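You operate a simulated robot arm through the tools that you are given. There is no shell and no other tool. Be economical: measure what you need, move in short steps, check, and stop when the job is done.

You run a simulated two-armed robot. Do the job below in one go: nothing can be reset, and whatever is moved stays where it is left.

Task
On the board top, fold the press cloth in half and then in half again.

It is judged by the outcome, as a careful person would: the job done as asked, and still so three seconds after it is handed in. It fails if anything else is knocked over, pushed out of place, dropped, spilled or broken. Flat cloth is picked up by pressing the open fingertips on it (5 to 10 N) and closing them slowly along it; thin cloth reads only 2 to 8 mm in the jaws.

Robot
Two 7-joint arms with two-finger parallel grippers on one trunk, on a base that drives. Base frame: it is fixed to the floor where the robot stands at the start and does not move with it; the origin is under the middle of the robot, x ahead of it, y to its left, z up; the surface under the hand at the start is at about z = 900. Units: mm, rad, N and s.
The left shoulder is at the start at [70, 134, 1126], the right one opposite. With the tool pointing down near the work surface each hand reaches from about 100 to 640 mm from the robot's upright axis, wherever it stands, measured 20 degrees to its own side. Places, roughly: board top [500, 200, 900]; press cloth [500, 200, 900]. Payload 1.57 kg a hand.
The TCP of each hand is the grasp point between the finger pads, 30 mm short of the fingertips. In the tool frame z runs along the fingers and y along their closing line. The gripper opens to 80 mm. The fingers are 17 mm wide and 12 mm thick; the gripper's body (40 by 82 mm) begins 80 mm behind the TCP.
Orientation is that of the tool frame in the base frame, as a unit quaternion [x, y, z, w]. With the fingers straight down and closing along the base's y, the tool's x points along the base's -x, its y along +y and its z along -z.

Tools
- The arms move only by the tool arm_command. It takes "left_series", "right_series" or both (then of equal length, played together; a hand with none holds still); each is a list of rows, each a list of 7 numbers: the shift along the tool's x, y, z in mm, then the turn, a rotation vector about the tool's x, y, z in rad, then the opening, from 0 (shut) to 1 (fully open). In form: [[dx, dy, dz, wx, wy, wz, fingers], ...]. A call has 1 to 12 rows; each row is the pose to reach, as a shift and turn from the pose commanded when the call began, along the tool's axes at that moment. A row lasts 0.2 s, in which the tool goes at most 50 mm and 0.15 rad; a call with a longer step from one row to the next is refused whole, and so is a gripper value outside its range. A pose out of reach is approached as far as the arm can. The call stops where the force on the tool passes 40 N (or 10 N more than at its start, if that is more) or the arm is blocked; 0.2 s more then pass. Each finger travels about 153 mm/s and halts on what it meets, pressing with about 20 N; the grip force reading is that of the motor and also rises with nothing between the fingers. The clock runs only during rows and for 0.2 s after the last one: add rows that repeat a pose to give the fingers time. It gives the time, the measured TCP pose, the force on the tool (base axes), the opening and the grip force at its end, in the units of the frame above (readings bear some noise), with the torque about the TCP (base axes, N m) and any sound that the robot's microphone picked up.
- Cameras (640 x 400 px; columns grow to the right, rows downward): "scene" is now at [121.1, 35.1, 1337.1]; the picture's right is [0.44, -0.90, 0.00], its down [-0.66, -0.32, -0.68] and it looks along [0.61, 0.30, -0.73] (base axes); focal length 248 px, centre (320, 200). "left" rides on the left gripper at [72, 7, -122] in its tool frame; the picture's right is [-0.09, 1.00, 0.00], its down [-0.84, -0.08, -0.54] and it looks along [-0.54, -0.05, 0.84] (tool axes); focal length 238 px, centre (320, 200). "right" rides on the right gripper at [72, -7, -122] in its tool frame; the picture's right is [0.09, 1.00, 0.00], its down [-0.84, 0.08, -0.54] and it looks along [-0.54, 0.05, 0.84] (tool axes); focal length 238 px, centre (320, 200).
- grab_frame(camera): a new picture of that camera. No time passes.
- slide_trunk(by): slides the trunk up (or, below 0, down) by that many mm; the arms and the scene camera ride with it, the base frame stays. It gives what a move gives, with no picture.
- base_move(legs): drives the robot by 1 to 6 legs, each [ahead, left, turn to the left] in mm, mm and rad, along the robot's own axes; the way and the turn of a leg run together, so that a leg with both is an arc; at most 1500 mm and 3.142 rad a leg. The arms and the cameras ride along, it lands a little off, and it stops where it bumps. It gives what a move gives.
- aim_head(pan, tilt): turns the head with the scene camera to pan (to the left, within 1.501 rad either way) and tilt (down, from -0.506 to 1.204), counted from straight ahead of the robot. It gives what a move gives.
- point_at(camera, pixels): there is no depth. For up to 12 entries [column, row, z] of the newest picture of that camera ("zoom" is the newest enlarged one), the place [x, y] in the base frame at which the ray of that pixel passes the height z, good to about 2 mm. No time passes.
- zoom(camera, box): a new picture of the part [left, top, right, bottom] of that camera's present view, enlarged. No time passes.
- sign_off(): hands the job in; it is judged then, once.

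Work in short steps. Measure before you move; look again where a grasp or a placing could have gone wrong, and mend it. You have 80 turns and 58 pictures in all, those below and enlarged ones among them. Open the grippers and draw the arms clear of the work before you hand the job in, unless the task says otherwise; then end with one line.

The tools are called after "Request:" as a command line: name --argument value ..., lists and objects as JSON in quotes. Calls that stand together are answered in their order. arm_command: Moves the arms, as the interface text tells. Its arguments: {"type":"object","properties":{"left_series":{"type":"array"},"right_series":{"type":"array"}},"required":[]} The other tools are called the same way: slide_trunk (by) slides the trunk up or down; base_move (legs) drives the base; aim_head (pan, tilt) turns the head that bears the scene camera; grab_frame (camera) takes a picture; point_at (camera, pixels) gives the place at which the rays of pixels pass given heights; zoom (camera, box) takes an enlarged picture of a part of a camera's view; sign_off () hands the job in.

At the start:

```text
clock: 0.0
left_tool_pos: [341.3, 419.2, 1124.3]
left_tool_rot: [-0.001, 1.0, 0.0, 0.0]
left_contact_force: [-0.2, -0.2, 0.3]
left_wrist_torque: [0.0, -0.03, -0.02]
left_gripper_width: 79.6
left_grip_force: 0.1
right_tool_pos: [447.2, 41.5, 1062.7]
right_tool_rot: [0.0, 1.0, 0.0, 0.0]
right_contact_force: [-0.7, 0.4, -0.5]
right_wrist_torque: [0.03, 0.02, 0.02]
right_gripper_width: 79.9
right_grip_force: 0.1
trunk travel left (down, up): [-700.0, 240.0]
robot x, y, heading: [1.2, -0.1, 0.001]
head pan, tilt: [0.454, 0.822]
```

scene: 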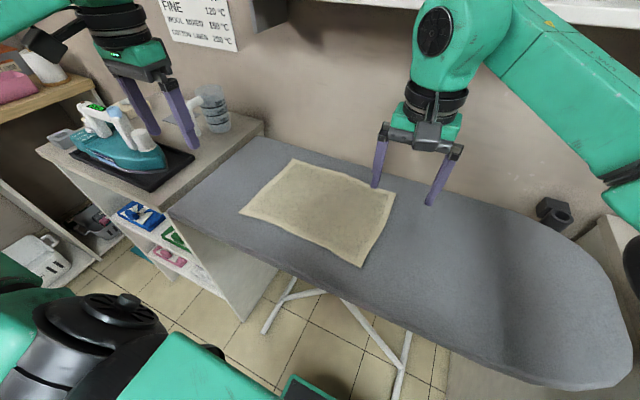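
right: 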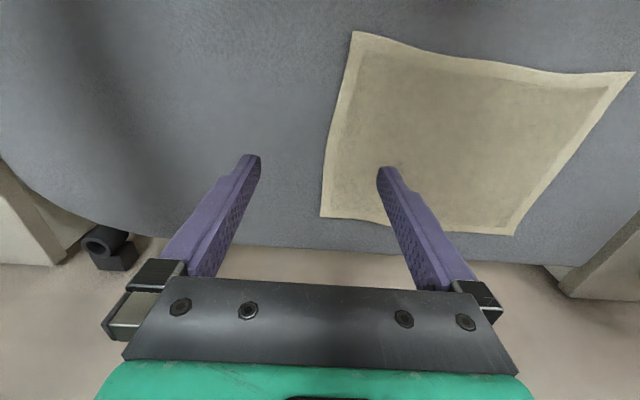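
left: 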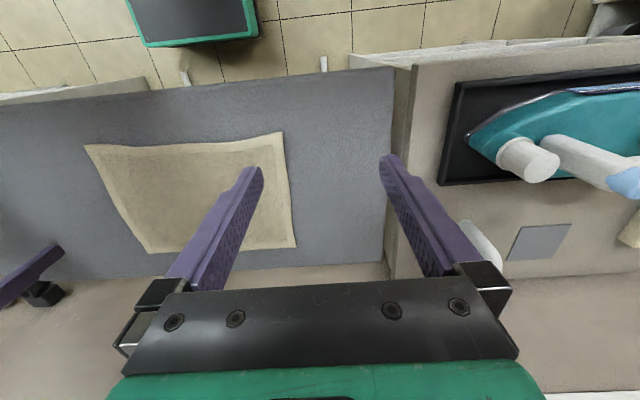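

The cloth's corners in the scene are about (292,158), (396,192), (361,267) and (239,212). I'll measure them at board height.

Request:
point_at --camera "scene" --pixels '[[292, 158, 900], [396, 192, 900], [361, 267, 900], [239, 212, 900], [262, 136, 900], [168, 208, 900], [375, 188, 900], [430, 205, 900]]'

Request:
point_at --camera "right" --pixels '[[352, 32, 900], [636, 72, 900], [513, 235, 900], [320, 216, 900]]'

Request:
point_at --camera "left" --pixels '[[85, 145, 900], [282, 132, 900], [296, 247, 900], [148, 253, 900]]'

Request:
zoom --camera "scene" --box '[220, 130, 420, 280]'

```text
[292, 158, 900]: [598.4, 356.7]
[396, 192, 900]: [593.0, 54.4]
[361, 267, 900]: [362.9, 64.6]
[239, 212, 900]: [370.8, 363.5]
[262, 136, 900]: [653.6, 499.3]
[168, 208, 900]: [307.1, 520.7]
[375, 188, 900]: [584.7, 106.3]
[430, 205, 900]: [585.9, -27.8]
```

```text
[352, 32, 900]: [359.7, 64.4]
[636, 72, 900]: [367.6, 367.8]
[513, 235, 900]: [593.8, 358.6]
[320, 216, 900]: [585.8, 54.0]
```

```text
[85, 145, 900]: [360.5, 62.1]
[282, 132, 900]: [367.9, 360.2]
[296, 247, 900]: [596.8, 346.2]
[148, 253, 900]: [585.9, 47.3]
```

```text
2.67 times, centred on (320, 205) of scene
```

zoom: 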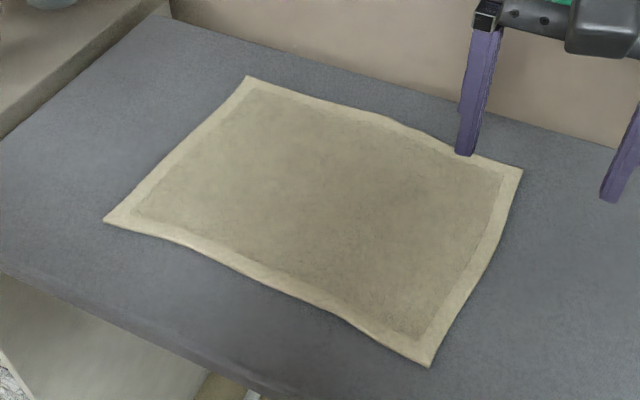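

The cloth spans about x 362–595 and y 55–360. I'll pull the left hand inward, clear of the iron, before driving left so that both hands reach the far corners.

Request:
arm_command --left_series '[[0, -45, 0, 0, 0, 0, 1], [0, -90, 0, 0, 0, 0, 1], [0, -135, 0, 0, 0, 0, 1], [0, -180, 0, 0, 0, 0, 0.5]]' --right_series '[[0, -30, 0, 0, 0, 0, 1], [0, -60, 0, 0, 0, 0, 1], [0, -90, 0, 0, 0, 0, 1], [0, -120, 0, 0, 0, 0, 0.5]]'

Request:
base_move --legs '[[0, 160, 0]]'

Request:
grab_frame --camera "scene"

```text
clock: 1.0
left_tool_pos: [340.8, 231.5, 1123.6]
left_tool_rot: [-0.001, 1.0, 0.002, 0.0]
left_contact_force: [0.0, -0.1, -0.3]
left_wrist_torque: [0.02, -0.04, 0.0]
left_gripper_width: 39.9
left_grip_force: 0.0
right_tool_pos: [446.7, -83.6, 1062.8]
right_tool_rot: [0.001, 1.0, 0.002, 0.0]
right_contact_force: [0.2, -1.3, -0.2]
right_wrist_torque: [0.06, 0.01, 0.04]
right_gripper_width: 40.0
right_grip_force: 0.1
trunk travel left (down, up): [-700.0, 240.0]
robot x, y, heading: [-2.8, 1.4, -0.0]
head pan, tilt: [0.454, 0.822]
```

```text
clock: 2.4
left_tool_pos: [342.4, 395.5, 1121.8]
left_tool_rot: [0.001, 1.0, 0.001, 0.0]
left_contact_force: [-1.0, -0.1, 0.4]
left_wrist_torque: [0.05, 0.01, -0.02]
left_gripper_width: 39.9
left_grip_force: 0.0
right_tool_pos: [448.3, 79.9, 1062.6]
right_tool_rot: [0.002, 1.0, 0.001, 0.0]
right_contact_force: [0.4, 0.2, -0.1]
right_wrist_torque: [-0.03, -0.04, 0.02]
right_gripper_width: 40.0
right_grip_force: 0.1
trunk travel left (down, up): [-700.0, 240.0]
robot x, y, heading: [-2.8, 161.7, 0.001]
head pan, tilt: [0.454, 0.822]
```

```text
53 pictures are left
```

scene: 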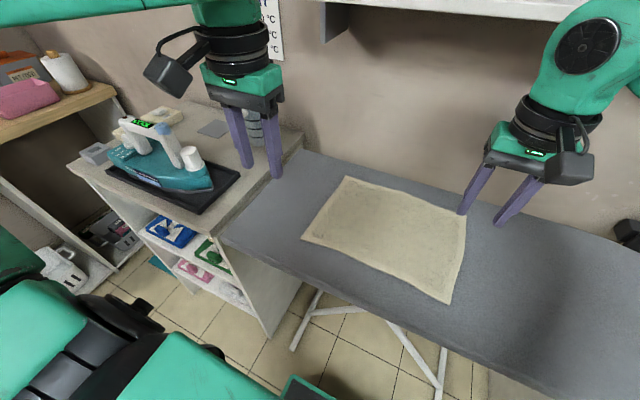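

Base has moved cleanly. I'll aim the head at the cloth and bring both hands above the near corners, tips about 30 mm above the cloth.

Request:
aim_head --pan 0.1 --tilt 0.95

Request:
arm_command --left_series '[[-9, -15, 40, 0, 0, 0, 0.5], [-18, -30, 80, 0, 0, 0, 0.5], [-27, -45, 120, 0, 0, 0, 0.4], [-37, -61, 158, 0, 0, 0, 0.4]]' --right_series '[[18, 3, 25, 0, 0, 0, 0.5], [37, 5, 50, 0, 0, 0, 0.5], [55, 8, 75, 0, 0, 0, 0.4], [74, 10, 100, 0, 0, 0, 0.4]]'

Request:
grab_frame --camera "scene"

Request:
grab_frame --camera "left"

Request:
grab_frame --camera "right"

```text
clock: 3.3
left_tool_pos: [342.1, 400.0, 1123.1]
left_tool_rot: [0.001, 1.0, 0.001, -0.001]
left_contact_force: [0.3, -0.9, 0.0]
left_wrist_torque: [0.01, 0.01, -0.02]
left_gripper_width: 39.9
left_grip_force: 0.2
right_tool_pos: [447.6, 81.1, 1063.6]
right_tool_rot: [0.002, 1.0, 0.0, 0.0]
right_contact_force: [-0.6, -0.4, -0.5]
right_wrist_torque: [-0.02, -0.02, -0.01]
right_gripper_width: 40.3
right_grip_force: 0.1
trunk travel left (down, up): [-700.0, 240.0]
robot x, y, heading: [3.0, 165.3, -0.002]
head pan, tilt: [0.099, 0.949]
```

```text
clock: 4.3
left_tool_pos: [376.4, 332.8, 966.6]
left_tool_rot: [0.001, 1.0, 0.001, -0.001]
left_contact_force: [-0.2, 1.2, -0.5]
left_wrist_torque: [0.0, 0.02, 0.0]
left_gripper_width: 31.9
left_grip_force: 0.1
right_tool_pos: [373.0, 90.2, 961.7]
right_tool_rot: [0.001, 1.0, 0.0, -0.001]
right_contact_force: [0.9, -0.2, -0.3]
right_wrist_torque: [0.0, -0.02, 0.03]
right_gripper_width: 32.0
right_grip_force: 0.0
trunk travel left (down, up): [-700.0, 240.0]
robot x, y, heading: [0.3, 165.5, -0.004]
head pan, tilt: [0.099, 0.949]
```

```text
52 pictures are left
```

scene: 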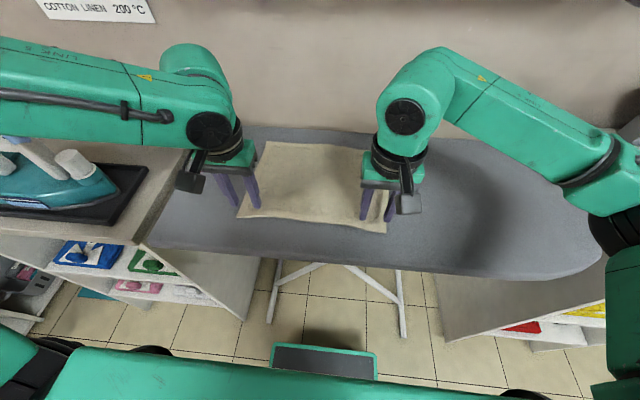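

```text
51 pictures are left
```

left: 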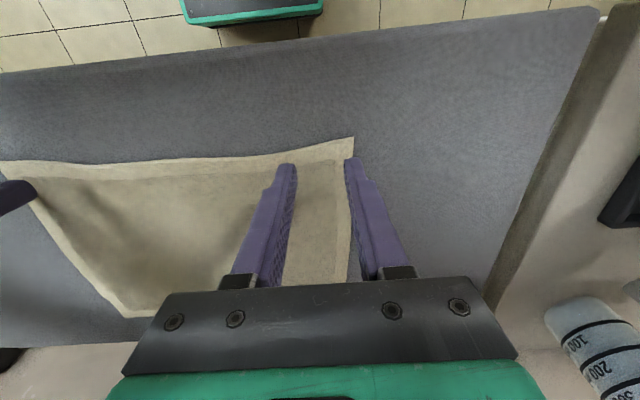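

```text
50 pictures are left
```

right: 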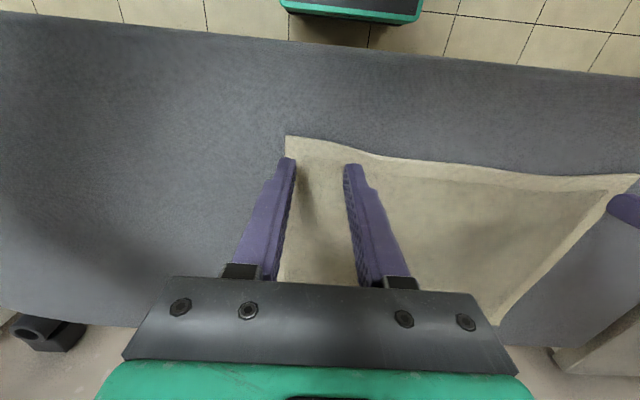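

The left picture puts its corner at (354,138), the right one at (286,136). I'll measure those corners and the fingertips' projections before pressing.

Request:
point_at --camera "left" --pixels '[[354, 138, 900], [280, 153, 900], [290, 165, 937], [351, 160, 937]]'

Request:
point_at --camera "right" --pixels '[[286, 136, 900], [360, 153, 900], [290, 160, 932], [352, 165, 932]]'

```text
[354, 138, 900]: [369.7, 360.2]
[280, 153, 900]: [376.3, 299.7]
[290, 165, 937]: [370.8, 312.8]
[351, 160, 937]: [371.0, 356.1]
```

```text
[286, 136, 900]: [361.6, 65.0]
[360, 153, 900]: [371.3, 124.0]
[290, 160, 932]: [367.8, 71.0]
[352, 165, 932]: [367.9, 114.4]
```

The near edge bows to x≈376, so I'll shift both hands about 12 mm deeper. Then I'll go down to near contact.

Request:
arm_command --left_series '[[-12, 2, 15, 0, 0, 0, 0.4], [-12, 2, 28, 0, 0, 0, 0.4], [-12, 2, 34, 0, 0, 0, 0.4]]' --right_series '[[-12, 0, 15, 0, 0, 0, 0.4], [-12, 0, 25, 0, 0, 0, 0.4], [-12, 0, 30, 0, 0, 0, 0.4]]'

```text
clock: 5.1
left_tool_pos: [389.6, 335.5, 931.9]
left_tool_rot: [0.002, 1.0, -0.001, 0.006]
left_contact_force: [-0.7, 2.0, 28.6]
left_wrist_torque: [-0.1, 0.04, -0.03]
left_gripper_width: 32.1
left_grip_force: 0.1
right_tool_pos: [381.3, 92.7, 935.1]
right_tool_rot: [0.002, 1.0, 0.001, 0.002]
right_contact_force: [-0.8, 0.7, 2.9]
right_wrist_torque: [0.04, 0.0, 0.0]
right_gripper_width: 32.1
right_grip_force: 0.1
trunk travel left (down, up): [-700.0, 240.0]
robot x, y, heading: [-3.3, 161.8, -0.005]
head pan, tilt: [0.099, 0.949]
```

The left hand presses 28 N and the right 3 N. I'll ease the left up and nudge the right down.

Request:
arm_command --left_series '[[0, 0, -2.5, 0, 0, 0, 0.4], [0, 0, -2.5, 0, 0, 0, 0.4]]' --right_series '[[0, 0, 1, 0, 0, 0, 0.4], [0, 0, 1, 0, 0, 0, 0.4]]'

```text
clock: 5.7
left_tool_pos: [388.1, 336.4, 932.9]
left_tool_rot: [0.001, 1.0, 0.001, 0.001]
left_contact_force: [5.1, -1.3, 11.0]
left_wrist_torque: [-0.16, -0.17, 0.03]
left_gripper_width: 32.3
left_grip_force: 0.0
right_tool_pos: [382.0, 93.8, 932.6]
right_tool_rot: [0.002, 1.0, 0.0, 0.002]
right_contact_force: [-4.1, -0.4, 15.3]
right_wrist_torque: [-0.01, 0.14, 0.02]
right_gripper_width: 32.0
right_grip_force: 0.1
trunk travel left (down, up): [-700.0, 240.0]
robot x, y, heading: [0.5, 162.3, -0.001]
head pan, tilt: [0.099, 0.949]
```

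Roughly 7 N per mm. I'll ease both to about 8 N and close the fingers slowly.

Request:
arm_command --left_series '[[0, 0, -0.4, 0, 0, 0, 0.4], [0, 0, -0.4, 0, 0, 0, 0.36], [0, 0, -0.4, 0, 0, 0, 0.32], [0, 0, -0.4, 0, 0, 0, 0.28], [0, 0, -0.4, 0, 0, 0, 0.24], [0, 0, -0.4, 0, 0, 0, 0.2], [0, 0, -0.4, 0, 0, 0, 0.16], [0, 0, -0.4, 0, 0, 0, 0.12], [0, 0, -0.4, 0, 0, 0, 0.08], [0, 0, -0.4, 0, 0, 0, 0.04], [0, 0, -0.4, 0, 0, 0, 0], [0, 0, -0.4, 0, 0, 0, 0]]' --right_series '[[0, 0, -0.9, 0, 0, 0, 0.4], [0, 0, -0.9, 0, 0, 0, 0.36], [0, 0, -0.9, 0, 0, 0, 0.32], [0, 0, -0.9, 0, 0, 0, 0.28], [0, 0, -0.9, 0, 0, 0, 0.24], [0, 0, -0.9, 0, 0, 0, 0.2], [0, 0, -0.9, 0, 0, 0, 0.16], [0, 0, -0.9, 0, 0, 0, 0.12], [0, 0, -0.9, 0, 0, 0, 0.08], [0, 0, -0.9, 0, 0, 0, 0.04], [0, 0, -0.9, 0, 0, 0, 0], [0, 0, -0.9, 0, 0, 0, 0]]'

Request:
grab_frame --camera "left"

Request:
grab_frame --camera "right"

```text
clock: 8.3
left_tool_pos: [389.6, 336.8, 934.9]
left_tool_rot: [0.001, 1.0, 0.0, 0.001]
left_contact_force: [-0.6, -11.1, 2.7]
left_wrist_torque: [-0.35, 0.03, 0.04]
left_gripper_width: 3.9
left_grip_force: 19.9
right_tool_pos: [383.5, 92.3, 934.4]
right_tool_rot: [0.001, 1.0, 0.0, 0.001]
right_contact_force: [0.6, 10.8, 9.0]
right_wrist_torque: [0.34, -0.03, -0.04]
right_gripper_width: 4.3
right_grip_force: 20.1
trunk travel left (down, up): [-700.0, 240.0]
robot x, y, heading: [2.8, 162.6, -0.002]
head pan, tilt: [0.099, 0.949]
```

```text
49 pictures are left
```

left: 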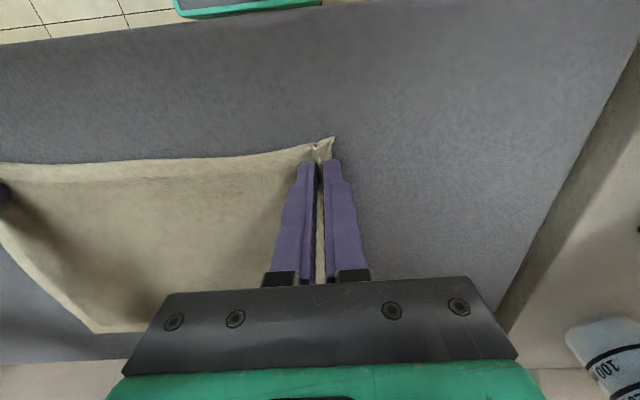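

```text
48 pictures are left
```

right: 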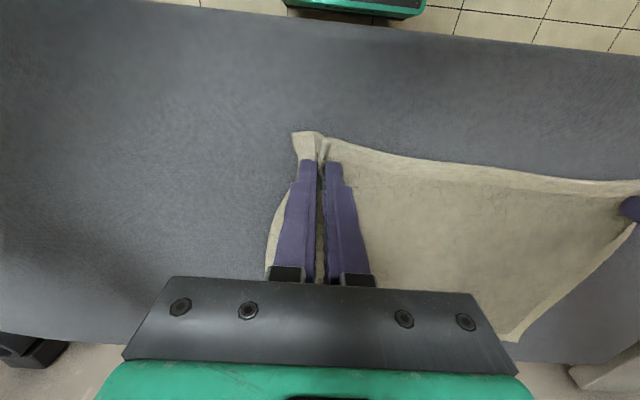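

Both hands hold cloth (3.9 and 4.3 mm). I'll lift and carry the edge up to about above the fold line, tilting slowly so the edge turns over.

Request:
arm_command --left_series '[[0, -2, -15, 0, 0, 0, 0], [-5, -4, -30, 0, 0, 0, 0], [-15, -4, -48, 0, 0, 0, 0], [-28, -4, -65, 0, 0.05, 0, 0], [-44, -4, -80, 0, 0.1, 0, 0], [-62, -4, -90, 0, 0.15, 0, 0], [-80, -4, -96, 0, 0.2, 0, 0], [-98, -4, -98, 0, 0.25, 0, 0]]' --right_series '[[0, 2, -15, 0, 0, 0, 0], [-5, 4, -30, 0, 0, 0, 0], [-15, 4, -48, 0, 0, 0, 0], [-28, 4, -65, 0, 0.05, 0, 0], [-44, 4, -80, 0, 0.1, 0, 0], [-62, 4, -90, 0, 0.15, 0, 0], [-80, 4, -96, 0, 0.2, 0, 0], [-98, 4, -98, 0, 0.25, 0, 0]]'

Request:
grab_frame --camera "scene"

```text
clock: 10.1
left_tool_pos: [489.0, 335.5, 1032.5]
left_tool_rot: [0.0, 0.992, -0.001, -0.124]
left_contact_force: [0.5, -5.8, -0.1]
left_wrist_torque: [-0.18, 0.03, 0.02]
left_gripper_width: 4.0
left_grip_force: 20.3
right_tool_pos: [486.5, 95.0, 1031.3]
right_tool_rot: [0.001, 0.992, 0.0, -0.126]
right_contact_force: [0.7, 4.6, -1.2]
right_wrist_torque: [0.13, 0.03, -0.01]
right_gripper_width: 3.7
right_grip_force: 19.7
trunk travel left (down, up): [-700.0, 240.0]
robot x, y, heading: [-0.5, 159.1, -0.003]
head pan, tilt: [0.099, 0.949]
```

```text
47 pictures are left
```

scene: 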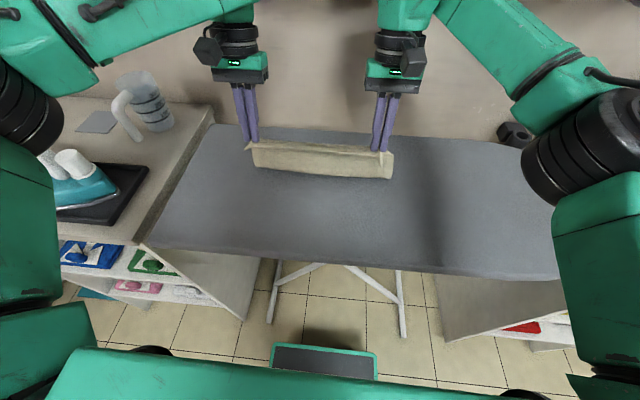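

The flap hangs evenly from both hands with the fold forming. I'll carry it forward and down to the far edge, keeping the slight tilt.

Request:
arm_command --left_series '[[-26.2, 0, 1.6, 0, 0, 0, 0], [-51.9, 0, 9.4, 0, 0, 0, 0], [-73.9, 0, 22.5, 0, 0, 0, 0], [-90.9, 0, 36.7, 0, 0, 0, 0], [-102.6, 0, 50.2, 0, 0, 0, 0], [-108.4, 0, 61.1, 0, 0, 0, 0]]' --right_series '[[-26.2, 0, 1.6, 0, 0, 0, 0], [-51.9, 0, 9.4, 0, 0, 0, 0], [-73.9, 0, 22.5, 0, 0, 0, 0], [-90.9, 0, 36.7, 0, 0, 0, 0], [-102.6, 0, 50.2, 0, 0, 0, 0], [-108.4, 0, 61.1, 0, 0, 0, 0]]'

Request:
grab_frame --camera "scene"

Request:
grab_frame --camera "right"

```text
clock: 11.5
left_tool_pos: [501.3, 367.3, 957.8]
left_tool_rot: [0.001, 0.992, 0.001, -0.124]
left_contact_force: [-0.4, -0.1, 0.2]
left_wrist_torque: [0.0, -0.04, 0.01]
left_gripper_width: 2.9
left_grip_force: 19.6
left hand out of reach, approached as far as the arm can: row 1, 2, 3, 4, 5, 6
right_tool_pos: [538.7, 86.0, 956.5]
right_tool_rot: [0.002, 0.992, 0.0, -0.124]
right_contact_force: [0.0, -0.6, -0.9]
right_wrist_torque: [-0.02, -0.01, 0.01]
right_gripper_width: 0.0
right_grip_force: 20.3
right hand out of reach, approached as far as the arm can: row 3, 4, 5, 6
trunk travel left (down, up): [-700.0, 240.0]
robot x, y, heading: [-2.0, 164.7, -0.002]
head pan, tilt: [0.099, 0.949]
```

```text
46 pictures are left
```

scene: 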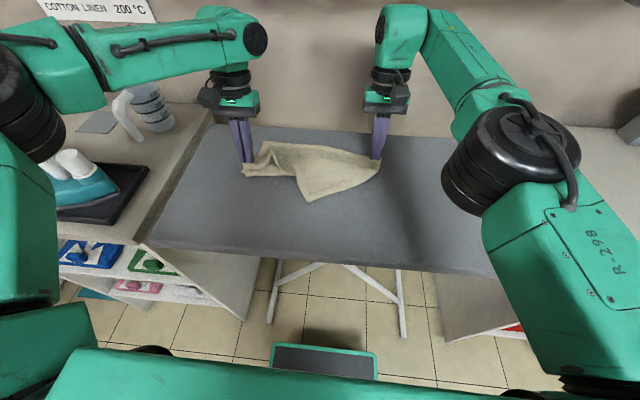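

```text
45 pictures are left
```

right: 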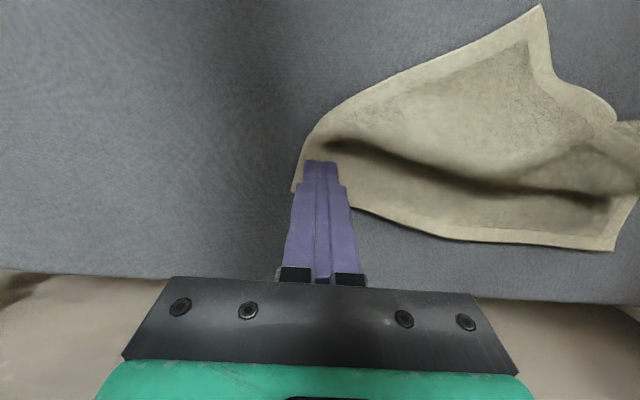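

The reach ran out: the left hand swerved to (501,367) and still holds cloth, while the right has lost it. I'll lift the left slightly to see what the commanded pose now is, then lay the corner back and restart with better reach.

Request:
arm_command --left_series '[[0, 0, -20, 0, 0, 0, 0], [0, 0, -20, 0, 0, 0, 0]]' --right_series '[[0, 0, -40, 0, 0, 0, 0], [0, 0, -80, 0, 0, 0, 0]]'

Request:
aim_head --pan 0.0 --tilt 1.2

Request:
grab_frame --camera "scene"

```text
clock: 12.1
left_tool_pos: [504.6, 368.0, 977.7]
left_tool_rot: [0.001, 0.992, 0.0, -0.122]
left_contact_force: [0.0, -0.2, 0.5]
left_wrist_torque: [-0.05, -0.04, 0.0]
left_gripper_width: 3.1
left_grip_force: 19.9
left hand out of reach, approached as far as the arm can: row 1, 2
right_tool_pos: [531.6, 91.9, 1023.5]
right_tool_rot: [0.001, 0.992, 0.001, -0.124]
right_contact_force: [0.0, -1.0, 0.0]
right_wrist_torque: [0.04, 0.01, -0.03]
right_gripper_width: 0.0
right_grip_force: 20.3
right hand out of reach, approached as far as the arm can: row 1, 2
trunk travel left (down, up): [-700.0, 240.0]
robot x, y, heading: [-1.5, 161.9, -0.004]
head pan, tilt: [0.099, 0.949]
```

```text
clock: 12.8
left_tool_pos: [504.0, 367.8, 978.1]
left_tool_rot: [0.001, 0.992, 0.0, -0.124]
left_contact_force: [-0.2, -0.5, -1.2]
left_wrist_torque: [0.01, 0.01, -0.01]
left_gripper_width: 2.6
left_grip_force: 19.9
right_tool_pos: [531.9, 92.7, 1024.0]
right_tool_rot: [0.0, 0.992, 0.004, -0.124]
right_contact_force: [-0.2, -0.5, 0.8]
right_wrist_torque: [0.01, -0.01, 0.02]
right_gripper_width: 0.3
right_grip_force: 20.5
trunk travel left (down, up): [-700.0, 240.0]
robot x, y, heading: [1.4, 164.0, -0.002]
head pan, tilt: [0.0, 1.201]
```

```text
44 pictures are left
```

scene: 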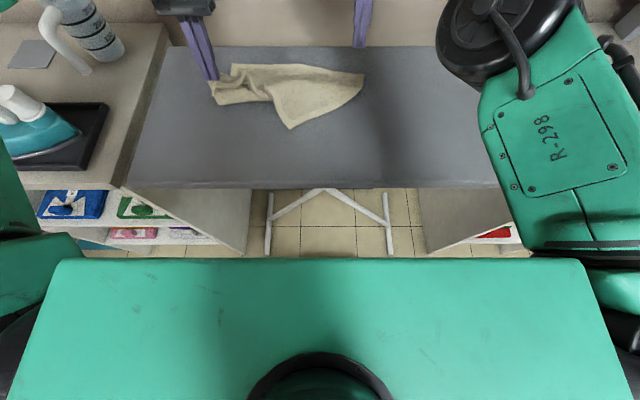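

The right hand is empty; I'll withdraw and straighten it. The left keeps its corner while I plan to drive forward about 70 mm (board feet are near x≈340, the base front near 215).

Request:
arm_command --right_series '[[36, 0, 9, 0, -0.1, 0, 0], [72, 0, 18, 0, -0.2, 0, 0.2], [108, 0, 27, 0, -0.25, 0, 0.4], [145, 0, 37, 0, -0.25, 0, 0.4]]'

Request:
base_move --legs '[[65, 0, 0]]'

Request:
aim_head --pan 0.1 --tilt 1.0

Request:
grab_frame --camera "scene"

```text
clock: 14.0
left_tool_pos: [511.7, 364.1, 971.9]
left_tool_rot: [-0.001, 0.991, 0.002, -0.131]
left_contact_force: [2.0, -0.7, -0.9]
left_wrist_torque: [0.07, 0.22, 0.0]
left_gripper_width: 2.9
left_grip_force: 20.7
right_tool_pos: [392.5, 87.5, 1018.4]
right_tool_rot: [0.002, 1.0, 0.003, -0.005]
right_contact_force: [2.2, -0.9, -0.7]
right_wrist_torque: [0.05, 0.21, 0.0]
right_gripper_width: 31.9
right_grip_force: 0.0
right hand out of reach, approached as far as the arm can: row 1
trunk travel left (down, up): [-700.0, 240.0]
robot x, y, heading: [0.6, 162.0, 0.003]
head pan, tilt: [0.0, 1.201]
stopped in row 4 (right hand): the arm was blocked; the commanded pose is now the measured one
```

```text
clock: 15.0
left_tool_pos: [561.5, 369.1, 979.9]
left_tool_rot: [-0.001, 0.993, -0.001, -0.121]
left_contact_force: [-0.5, 0.1, 0.0]
left_wrist_torque: [-0.01, 0.03, 0.04]
left_gripper_width: 2.6
left_grip_force: 18.9
right_tool_pos: [439.6, 92.5, 1025.8]
right_tool_rot: [0.002, 1.0, 0.001, 0.004]
right_contact_force: [0.4, -0.1, -0.2]
right_wrist_torque: [0.04, -0.04, -0.02]
right_gripper_width: 31.7
right_grip_force: 0.0
trunk travel left (down, up): [-700.0, 240.0]
robot x, y, heading: [61.1, 158.8, 0.002]
head pan, tilt: [0.0, 1.201]
```

```text
clock: 15.8
left_tool_pos: [564.8, 369.4, 978.2]
left_tool_rot: [-0.001, 0.992, -0.001, -0.123]
left_contact_force: [0.3, 0.3, -0.7]
left_wrist_torque: [0.01, 0.03, -0.01]
left_gripper_width: 2.9
left_grip_force: 20.2
right_tool_pos: [442.8, 93.8, 1024.3]
right_tool_rot: [0.001, 1.0, 0.001, 0.003]
right_contact_force: [0.6, 0.7, -0.8]
right_wrist_torque: [-0.03, -0.01, 0.01]
right_gripper_width: 32.0
right_grip_force: 0.1
trunk travel left (down, up): [-700.0, 240.0]
robot x, y, heading: [62.2, 165.1, -0.004]
head pan, tilt: [0.099, 1.0]
```

```text
43 pictures are left
```

scene: 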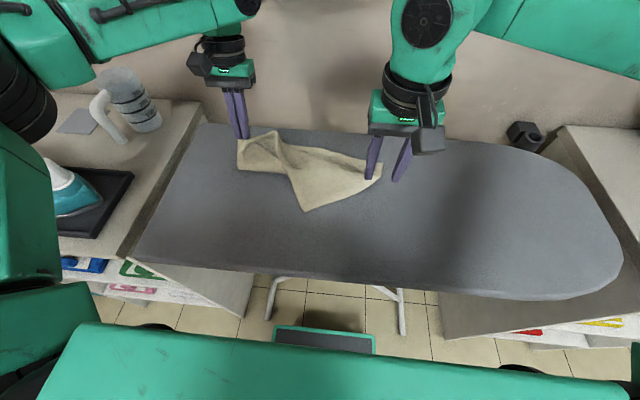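

Base is forward 62 mm and the left is still holding at (565,369,978). I'll move the left to bring its corner over the far-left corner, lower it, and check.

Request:
arm_command --left_series '[[-5, -10, 8, 0, 0, 0, 0], [-10, -20, 16, 0, 0, 0, 0], [-15, -28, 24, 0, 0, 0, 0]]'

Request:
grab_frame --camera "left"

```text
clock: 16.6
left_tool_pos: [556.8, 352.2, 957.7]
left_tool_rot: [-0.002, 0.993, -0.001, -0.121]
left_contact_force: [0.3, 0.0, -0.1]
left_wrist_torque: [0.04, 0.0, 0.02]
left_gripper_width: 2.7
left_grip_force: 20.0
left hand out of reach, approached as far as the arm can: row 1, 2, 3
right_tool_pos: [443.4, 92.2, 1025.5]
right_tool_rot: [0.001, 1.0, 0.001, 0.004]
right_contact_force: [-0.9, 0.8, 0.3]
right_wrist_torque: [0.0, -0.04, -0.04]
right_gripper_width: 31.9
right_grip_force: 0.0
trunk travel left (down, up): [-700.0, 240.0]
robot x, y, heading: [61.1, 159.4, -0.002]
head pan, tilt: [0.099, 1.0]
```

```text
42 pictures are left
```

left: 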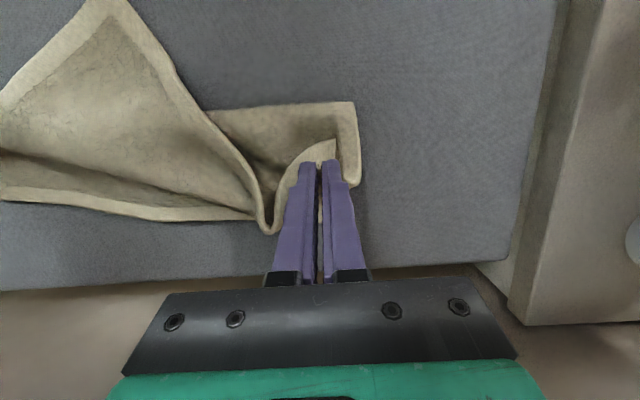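

The left command still sits beyond reach. I'll pull it back toward about (565,345,975), straightening the tilt, and see.

Request:
arm_command --left_series '[[31, 13, -6, 0, -0.1, 0, 0], [62, 26, -12, 0, -0.2, 0, 0], [92, 38, -17, 0, -0.25, 0, 0], [92, 38, -17, 0, -0.25, 0, 0]]'

Request:
grab_frame --camera "left"

Request:
zoom --camera "scene" --box '[200, 100, 420, 240]'

```text
clock: 17.6
left_tool_pos: [473.5, 390.4, 999.4]
left_tool_rot: [-0.002, 1.0, -0.001, 0.002]
left_contact_force: [0.9, -0.9, -0.3]
left_wrist_torque: [-0.02, 0.0, 0.03]
left_gripper_width: 2.6
left_grip_force: 19.5
right_tool_pos: [442.4, 93.6, 1025.7]
right_tool_rot: [0.001, 1.0, 0.002, 0.003]
right_contact_force: [-1.0, 0.2, 0.0]
right_wrist_torque: [-0.04, 0.01, -0.01]
right_gripper_width: 32.1
right_grip_force: 0.1
trunk travel left (down, up): [-700.0, 240.0]
robot x, y, heading: [62.0, 161.0, 0.002]
head pan, tilt: [0.099, 1.0]
```

```text
41 pictures are left
```

left: 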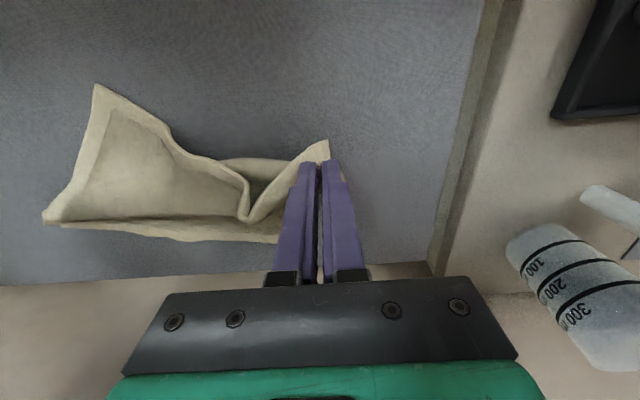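

```text
2.86 times, centred on (310, 170) of scene
```

zoom: 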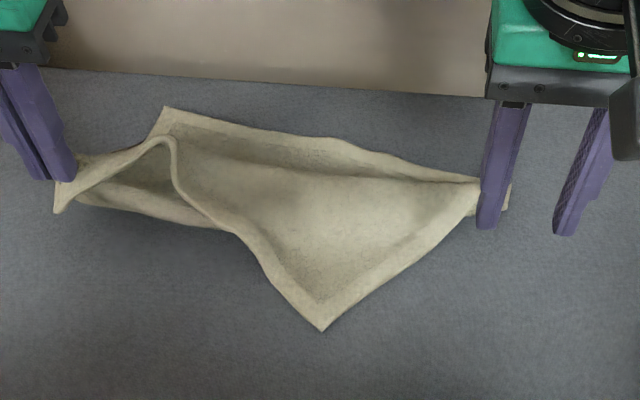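

The left hand still holds its near-left corner, now at (473,390). The bottom layer's far-left corner shows at zoom (165,108); I'll measure the key points.

Request:
point_at --camera "zoom" --pixels '[[165, 108, 902], [330, 138, 902], [508, 205, 902], [322, 330, 905], [75, 205, 905], [225, 230, 902]]'

```text
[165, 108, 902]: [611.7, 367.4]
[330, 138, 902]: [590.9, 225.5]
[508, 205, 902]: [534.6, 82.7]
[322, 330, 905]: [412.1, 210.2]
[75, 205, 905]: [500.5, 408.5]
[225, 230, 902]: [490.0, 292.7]
```

The cloth has slewed. I'll unfold: lay the left corner back near (398,350) close to the board, then release it.

Request:
arm_command --left_series '[[20, -10, 10, 0, 0, 0, 0], [40, -20, 22, 0, 0, 0, 0], [58, -30, 40, 0, 0, 0, 0], [75, -40, 58, 0, 0, 0, 0], [75, -40, 58, 0, 0, 0, 0]]'

Request:
grab_frame --camera "scene"

```text
clock: 18.8
left_tool_pos: [398.7, 351.6, 939.4]
left_tool_rot: [-0.002, 1.0, 0.0, 0.004]
left_contact_force: [-0.1, -1.6, 2.5]
left_wrist_torque: [-0.06, -0.02, 0.01]
left_gripper_width: 2.8
left_grip_force: 19.6
right_tool_pos: [442.1, 91.7, 1025.7]
right_tool_rot: [0.001, 1.0, 0.002, 0.003]
right_contact_force: [-0.1, 0.2, 0.5]
right_wrist_torque: [-0.01, 0.02, 0.01]
right_gripper_width: 31.8
right_grip_force: 0.0
trunk travel left (down, up): [-700.0, 240.0]
robot x, y, heading: [61.9, 159.7, -0.004]
head pan, tilt: [0.099, 1.0]
```

```text
39 pictures are left
```

scene: 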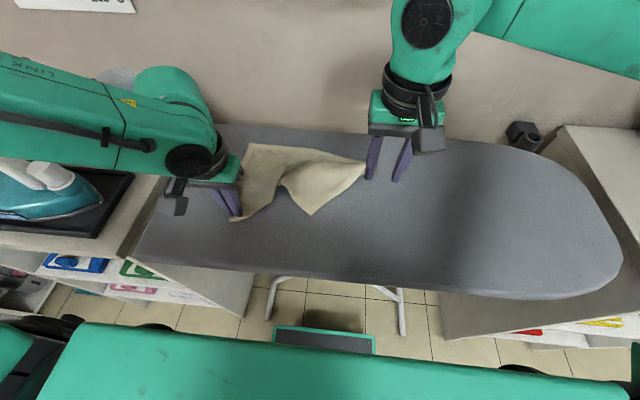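

The left side is nearly unfolded. I'll keep the left holding as an anchor and look closer at the right flap's corner near (312,214).

Request:
zoom --camera "scene" --box '[210, 120, 400, 240]'

Request:
point_at --camera "scene" --pixels '[[312, 214, 903], [364, 178, 902], [246, 144, 902], [234, 222, 902]]'

Request:
grab_frame --camera "right"

```text
3.33 times, centred on (305, 180) of scene
```

zoom: 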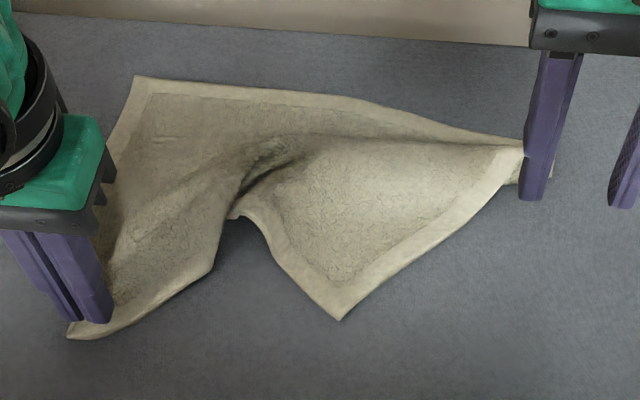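

```text
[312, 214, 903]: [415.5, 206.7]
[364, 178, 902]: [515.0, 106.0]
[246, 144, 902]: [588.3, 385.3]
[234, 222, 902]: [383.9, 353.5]
```

```text
37 pictures are left
```

right: 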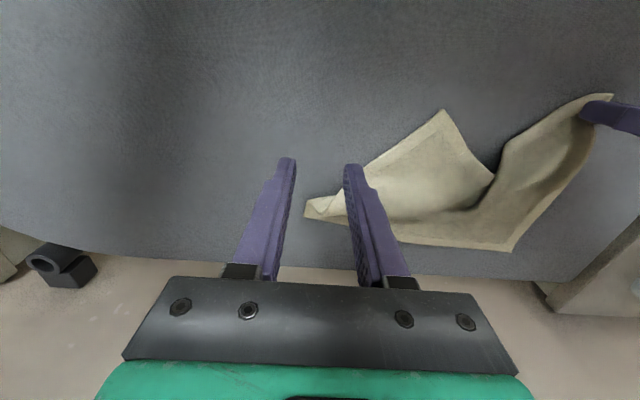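

The right near corner is at (415,207). I'll bring the right hand over it, centred at about (438,205), with the opening at 0.35, and go down to just above contact.

Request:
arm_command --right_series '[[2, 38, 20, 0, 0, 0, 0.35], [4, 76, 40, 0, 0, 0, 0.35], [4, 113, 60, 0, 0, 0, 0.35], [4, 113, 82, 0, 0, 0, 0.35], [4, 113, 88, 0, 0, 0, 0.35], [4, 113, 88, 0, 0, 0, 0.35]]'

Request:
grab_frame --camera "right"

```text
clock: 20.2
left_tool_pos: [398.0, 352.1, 939.2]
left_tool_rot: [-0.002, 1.0, 0.001, 0.003]
left_contact_force: [0.0, 0.6, 2.3]
left_wrist_torque: [0.0, 0.02, 0.01]
left_gripper_width: 3.0
left_grip_force: 20.1
right_tool_pos: [439.3, 207.6, 936.3]
right_tool_rot: [0.0, 1.0, 0.002, 0.004]
right_contact_force: [0.0, 0.3, 0.3]
right_wrist_torque: [-0.01, -0.03, -0.05]
right_gripper_width: 28.0
right_grip_force: 0.0
trunk travel left (down, up): [-700.0, 240.0]
robot x, y, heading: [60.5, 162.2, -0.004]
head pan, tilt: [0.099, 1.0]
```

```text
36 pictures are left
```

right: 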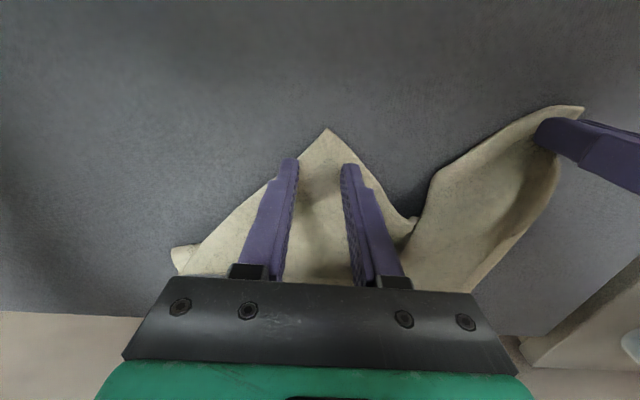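

The fingers straddle the corner well (tip of the corner at (327,130)). I'll press about 4 mm further and close slowly.

Request:
arm_command --right_series '[[0, 0, 2, 0, 0, 0, 0.35], [0, 0, 4, 0, 0, 0, 0.35], [0, 0, 4, 0, 0, 0, 0.3], [0, 0, 4, 0, 0, 0, 0.25], [0, 0, 4, 0, 0, 0, 0.2], [0, 0, 4, 0, 0, 0, 0.15], [0, 0, 4, 0, 0, 0, 0.1], [0, 0, 4, 0, 0, 0, 0.05], [0, 0, 4, 0, 0, 0, 0], [0, 0, 4, 0, 0, 0, 0]]'

```text
clock: 22.4
left_tool_pos: [396.5, 351.6, 939.9]
left_tool_rot: [-0.001, 1.0, 0.0, 0.003]
left_contact_force: [1.7, -0.7, 1.1]
left_wrist_torque: [-0.02, -0.07, 0.0]
left_gripper_width: 2.6
left_grip_force: 19.4
right_tool_pos: [438.2, 206.1, 933.6]
right_tool_rot: [0.001, 1.0, 0.002, 0.005]
right_contact_force: [1.1, 1.7, 11.3]
right_wrist_torque: [0.05, -0.03, 0.0]
right_gripper_width: 3.5
right_grip_force: 20.0
trunk travel left (down, up): [-700.0, 240.0]
robot x, y, heading: [60.9, 160.3, 0.001]
head pan, tilt: [0.099, 1.0]
```

Right holds 3.5 mm of cloth. I'll lift and swing that corner out to the right, to about (412,104), with the left holding.

Request:
arm_command --right_series '[[0, 0, -25, 0, 0, 0, 0], [0, -10, -55, 0, 0, 0, 0], [5, -35, -70, 0, 0, 0, 0], [12, -60, -70, 0, 0, 0, 0], [20, -82, -65, 0, 0, 0, 0], [26, -100, -50, 0, 0, 0, 0], [28, -103, -30, 0, 0, 0, 0], [28, -103, -10, 0, 0, 0, 0]]'

Request:
grab_frame --camera "scene"

Request:
grab_frame --camera "right"

```text
clock: 24.2
left_tool_pos: [398.5, 351.6, 939.3]
left_tool_rot: [0.0, 1.0, 0.0, 0.004]
left_contact_force: [-0.4, -1.6, 1.6]
left_wrist_torque: [-0.02, -0.01, 0.0]
left_gripper_width: 2.9
left_grip_force: 19.8
right_tool_pos: [411.1, 102.1, 942.4]
right_tool_rot: [0.001, 1.0, 0.001, 0.003]
right_contact_force: [-0.2, 1.7, 1.6]
right_wrist_torque: [0.03, -0.02, 0.03]
right_gripper_width: 3.3
right_grip_force: 20.2
trunk travel left (down, up): [-700.0, 240.0]
robot x, y, heading: [59.5, 165.0, -0.004]
head pan, tilt: [0.099, 1.0]
```

```text
35 pictures are left
```

scene: 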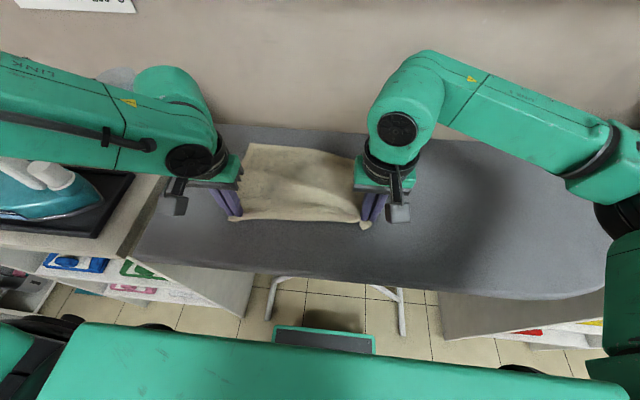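

```text
34 pictures are left
```

right: 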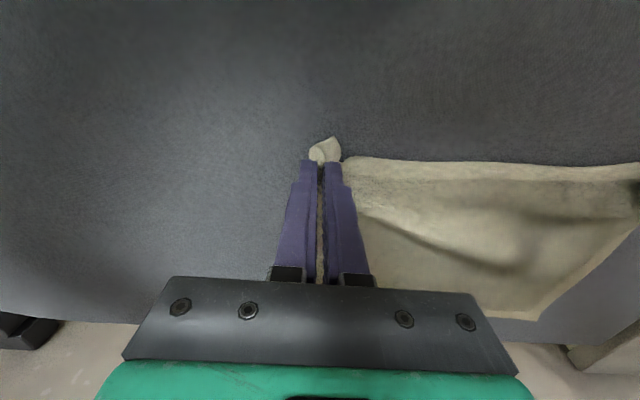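

Unfolded again apart from a ripple. I'll pull both corners toward the robot, the right one further, to straighten the cloth.

Request:
arm_command --left_series '[[3, 0, 0, 0, 0, 0, 0], [6, 0, 0, 0, 0, 0, 0], [10, 0, 0, 0, 0, 0, 0], [14, 0, 0, 0, 0, 0, 0]]' --right_series '[[9, 0, 0, 0, 0, 0, 0], [18, -1, 0, 0, 0, 0, 0], [26, -2, 0, 0, 0, 0, 0], [34, -3, 0, 0, 0, 0, 0]]'

Request:
zoom --camera "scene" --box '[210, 120, 420, 250]'

```text
clock: 25.2
left_tool_pos: [395.6, 352.1, 938.6]
left_tool_rot: [-0.001, 1.0, -0.001, 0.003]
left_contact_force: [1.1, -2.6, 1.0]
left_wrist_torque: [-0.11, -0.06, -0.03]
left_gripper_width: 2.7
left_grip_force: 20.1
left hand out of reach, approached as far as the arm can: row 2, 3, 4
right_tool_pos: [376.1, 100.4, 942.6]
right_tool_rot: [0.001, 1.0, 0.002, 0.003]
right_contact_force: [0.1, 3.1, -0.1]
right_wrist_torque: [0.13, 0.01, 0.0]
right_gripper_width: 3.4
right_grip_force: 20.2
trunk travel left (down, up): [-700.0, 240.0]
robot x, y, heading: [65.3, 162.8, 0.0]
head pan, tilt: [0.099, 1.0]
```

```text
3.05 times, centred on (315, 185) of scene
```

zoom: 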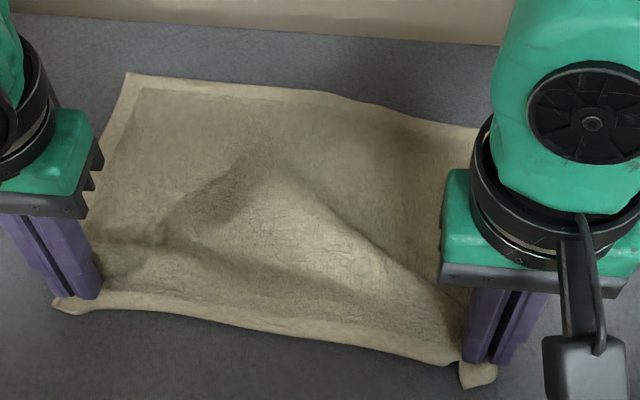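

There's a bulge in the middle, and the far-right corner is hidden by the right arm. I'll check with the left camera and measure far points.

Request:
point_at --camera "zoom" --pixels '[[125, 73, 902], [330, 95, 902], [478, 128, 902], [60, 305, 902], [480, 385, 902]]'

Request:
grab_frame --camera "left"

```text
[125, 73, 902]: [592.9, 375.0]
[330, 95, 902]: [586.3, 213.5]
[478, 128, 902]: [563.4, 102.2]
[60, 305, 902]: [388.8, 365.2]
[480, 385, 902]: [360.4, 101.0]
```

```text
32 pictures are left
```

left: 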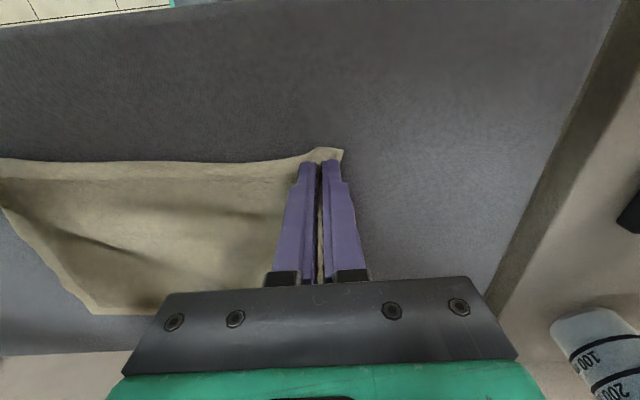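

I'll measure the far-right corner at (92,312) and the right edge in the left view.

Request:
point_at --camera "left" --pixels '[[92, 312, 902], [50, 262, 902], [5, 210, 902], [130, 315, 902]]'

```text
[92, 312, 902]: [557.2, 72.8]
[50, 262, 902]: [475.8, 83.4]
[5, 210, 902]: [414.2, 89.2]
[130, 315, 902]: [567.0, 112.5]
```

The cloth is slack by about 20 mm front to back. I'll drive back 20 mm with both hands holding, to draw it flat.

Request:
base_move --legs '[[-20, 0, 0]]'

Request:
grab_frame --camera "left"

Request:
zoom --camera "scene" --box '[210, 120, 420, 250]'

```text
clock: 26.0
left_tool_pos: [378.4, 350.6, 939.3]
left_tool_rot: [-0.002, 1.0, -0.001, 0.002]
left_contact_force: [-0.5, -3.5, 3.1]
left_wrist_torque: [-0.08, 0.03, -0.05]
left_gripper_width: 2.8
left_grip_force: 20.3
right_tool_pos: [358.8, 99.3, 941.4]
right_tool_rot: [0.001, 1.0, 0.002, 0.003]
right_contact_force: [0.3, 3.4, 0.1]
right_wrist_torque: [0.13, 0.02, 0.02]
right_gripper_width: 3.4
right_grip_force: 19.9
trunk travel left (down, up): [-700.0, 240.0]
robot x, y, heading: [43.9, 161.8, -0.002]
head pan, tilt: [0.099, 1.0]
```

```text
31 pictures are left
```

left: 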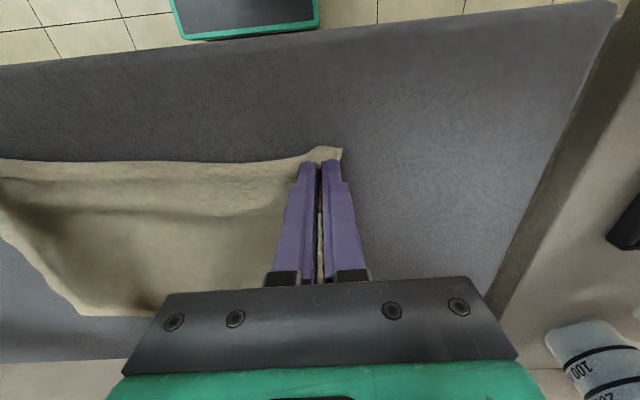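

```text
3.05 times, centred on (315, 185) of scene
```

zoom: 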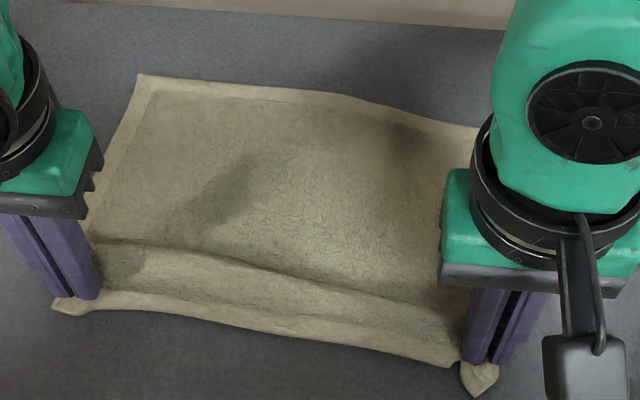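

Request:
point_at --camera "zoom" --pixels '[[138, 74, 902], [340, 95, 902], [478, 128, 902], [60, 310, 902], [475, 390, 902]]'

Request:
point_at --camera "left" --pixels '[[80, 314, 902], [5, 240, 902], [335, 148, 915], [150, 316, 902]]'

```text
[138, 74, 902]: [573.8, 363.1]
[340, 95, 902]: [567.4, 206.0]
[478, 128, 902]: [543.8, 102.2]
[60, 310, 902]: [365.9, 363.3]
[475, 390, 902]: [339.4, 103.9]
```

```text
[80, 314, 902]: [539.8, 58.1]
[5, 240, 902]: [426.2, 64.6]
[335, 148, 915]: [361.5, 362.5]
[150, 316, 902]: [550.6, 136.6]
```

The cloth slid as one, with far corners now about (574,363) and (540,58). I'll redo the fold without tilt: first a half arc up to above the fold line.

Request:
arm_command --left_series '[[0, 0, -15, 0, 0, 0, 0], [-4, 0, -30, 0, 0, 0, 0], [-12, 0, -46, 0, 0, 0, 0], [-24, 0, -62, 0, 0, 0, 0], [-40, 0, -76, 0, 0, 0, 0], [-58, 0, -86, 0, 0, 0, 0], [-76, 0, -92, 0, 0, 0, 0], [-92, 0, -95, 0, 0, 0, 0], [-92, 0, -95, 0, 0, 0, 0]]' --right_series '[[0, 0, -15, 0, 0, 0, 0], [-4, 0, -30, 0, 0, 0, 0], [-11, 0, -46, 0, 0, 0, 0], [-21, 0, -62, 0, 0, 0, 0], [-35, 0, -76, 0, 0, 0, 0], [-51, 0, -86, 0, 0, 0, 0], [-66, 0, -92, 0, 0, 0, 0], [-80, 0, -95, 0, 0, 0, 0], [-80, 0, -95, 0, 0, 0, 0]]'

Request:
zoom --camera "scene" --box '[200, 80, 440, 230]'

```text
clock: 28.0
left_tool_pos: [468.5, 350.6, 1034.2]
left_tool_rot: [-0.001, 1.0, -0.001, 0.002]
left_contact_force: [-0.5, -4.3, -0.1]
left_wrist_torque: [-0.11, 0.03, -0.05]
left_gripper_width: 2.7
left_grip_force: 19.7
right_tool_pos: [434.4, 98.8, 1038.1]
right_tool_rot: [0.0, 1.0, 0.002, 0.003]
right_contact_force: [1.4, 4.7, 0.6]
right_wrist_torque: [0.1, -0.01, 0.02]
right_gripper_width: 3.1
right_grip_force: 19.8
trunk travel left (down, up): [-700.0, 240.0]
robot x, y, heading: [40.7, 165.0, -0.001]
head pan, tilt: [0.099, 1.0]
```

```text
2.67 times, centred on (320, 155) of scene
```

zoom: 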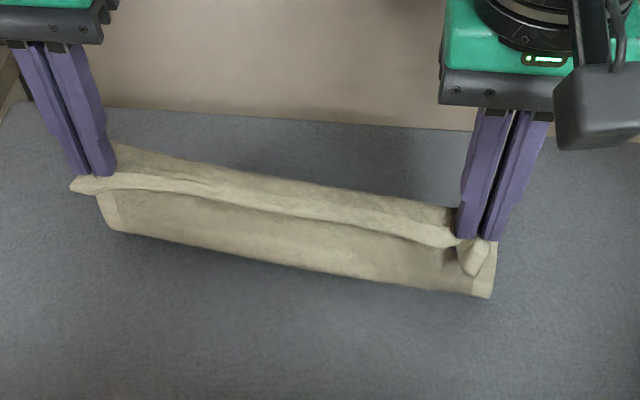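

The flap hangs evenly. I'll drive forward 50 mm to carry it on, keeping the arms comfortable.

Request:
base_move --legs '[[50, 0, 0]]'

Request:
zoom --camera "scene" --box '[200, 80, 440, 230]'

```text
clock: 28.9
left_tool_pos: [513.8, 352.6, 1036.1]
left_tool_rot: [-0.003, 1.0, -0.001, 0.003]
left_contact_force: [-0.7, -4.6, -0.2]
left_wrist_torque: [-0.13, -0.02, -0.06]
left_gripper_width: 2.9
left_grip_force: 19.9
right_tool_pos: [480.0, 99.2, 1039.3]
right_tool_rot: [0.0, 1.0, 0.002, 0.006]
right_contact_force: [0.4, 4.1, -1.3]
right_wrist_torque: [0.15, -0.04, 0.02]
right_gripper_width: 3.4
right_grip_force: 19.8
trunk travel left (down, up): [-700.0, 240.0]
robot x, y, heading: [90.9, 163.6, -0.001]
head pan, tilt: [0.099, 1.0]
```

```text
2.67 times, centred on (320, 155) of scene
```

zoom: 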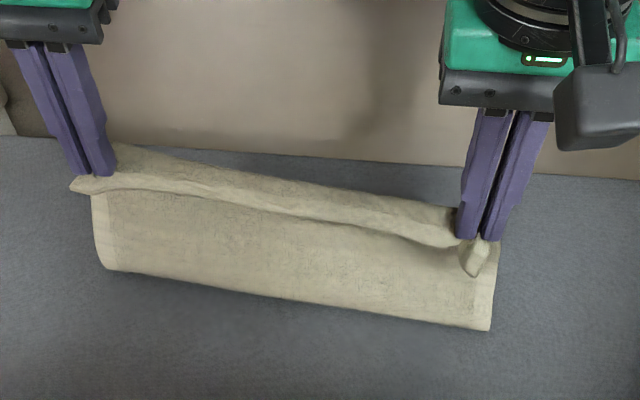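

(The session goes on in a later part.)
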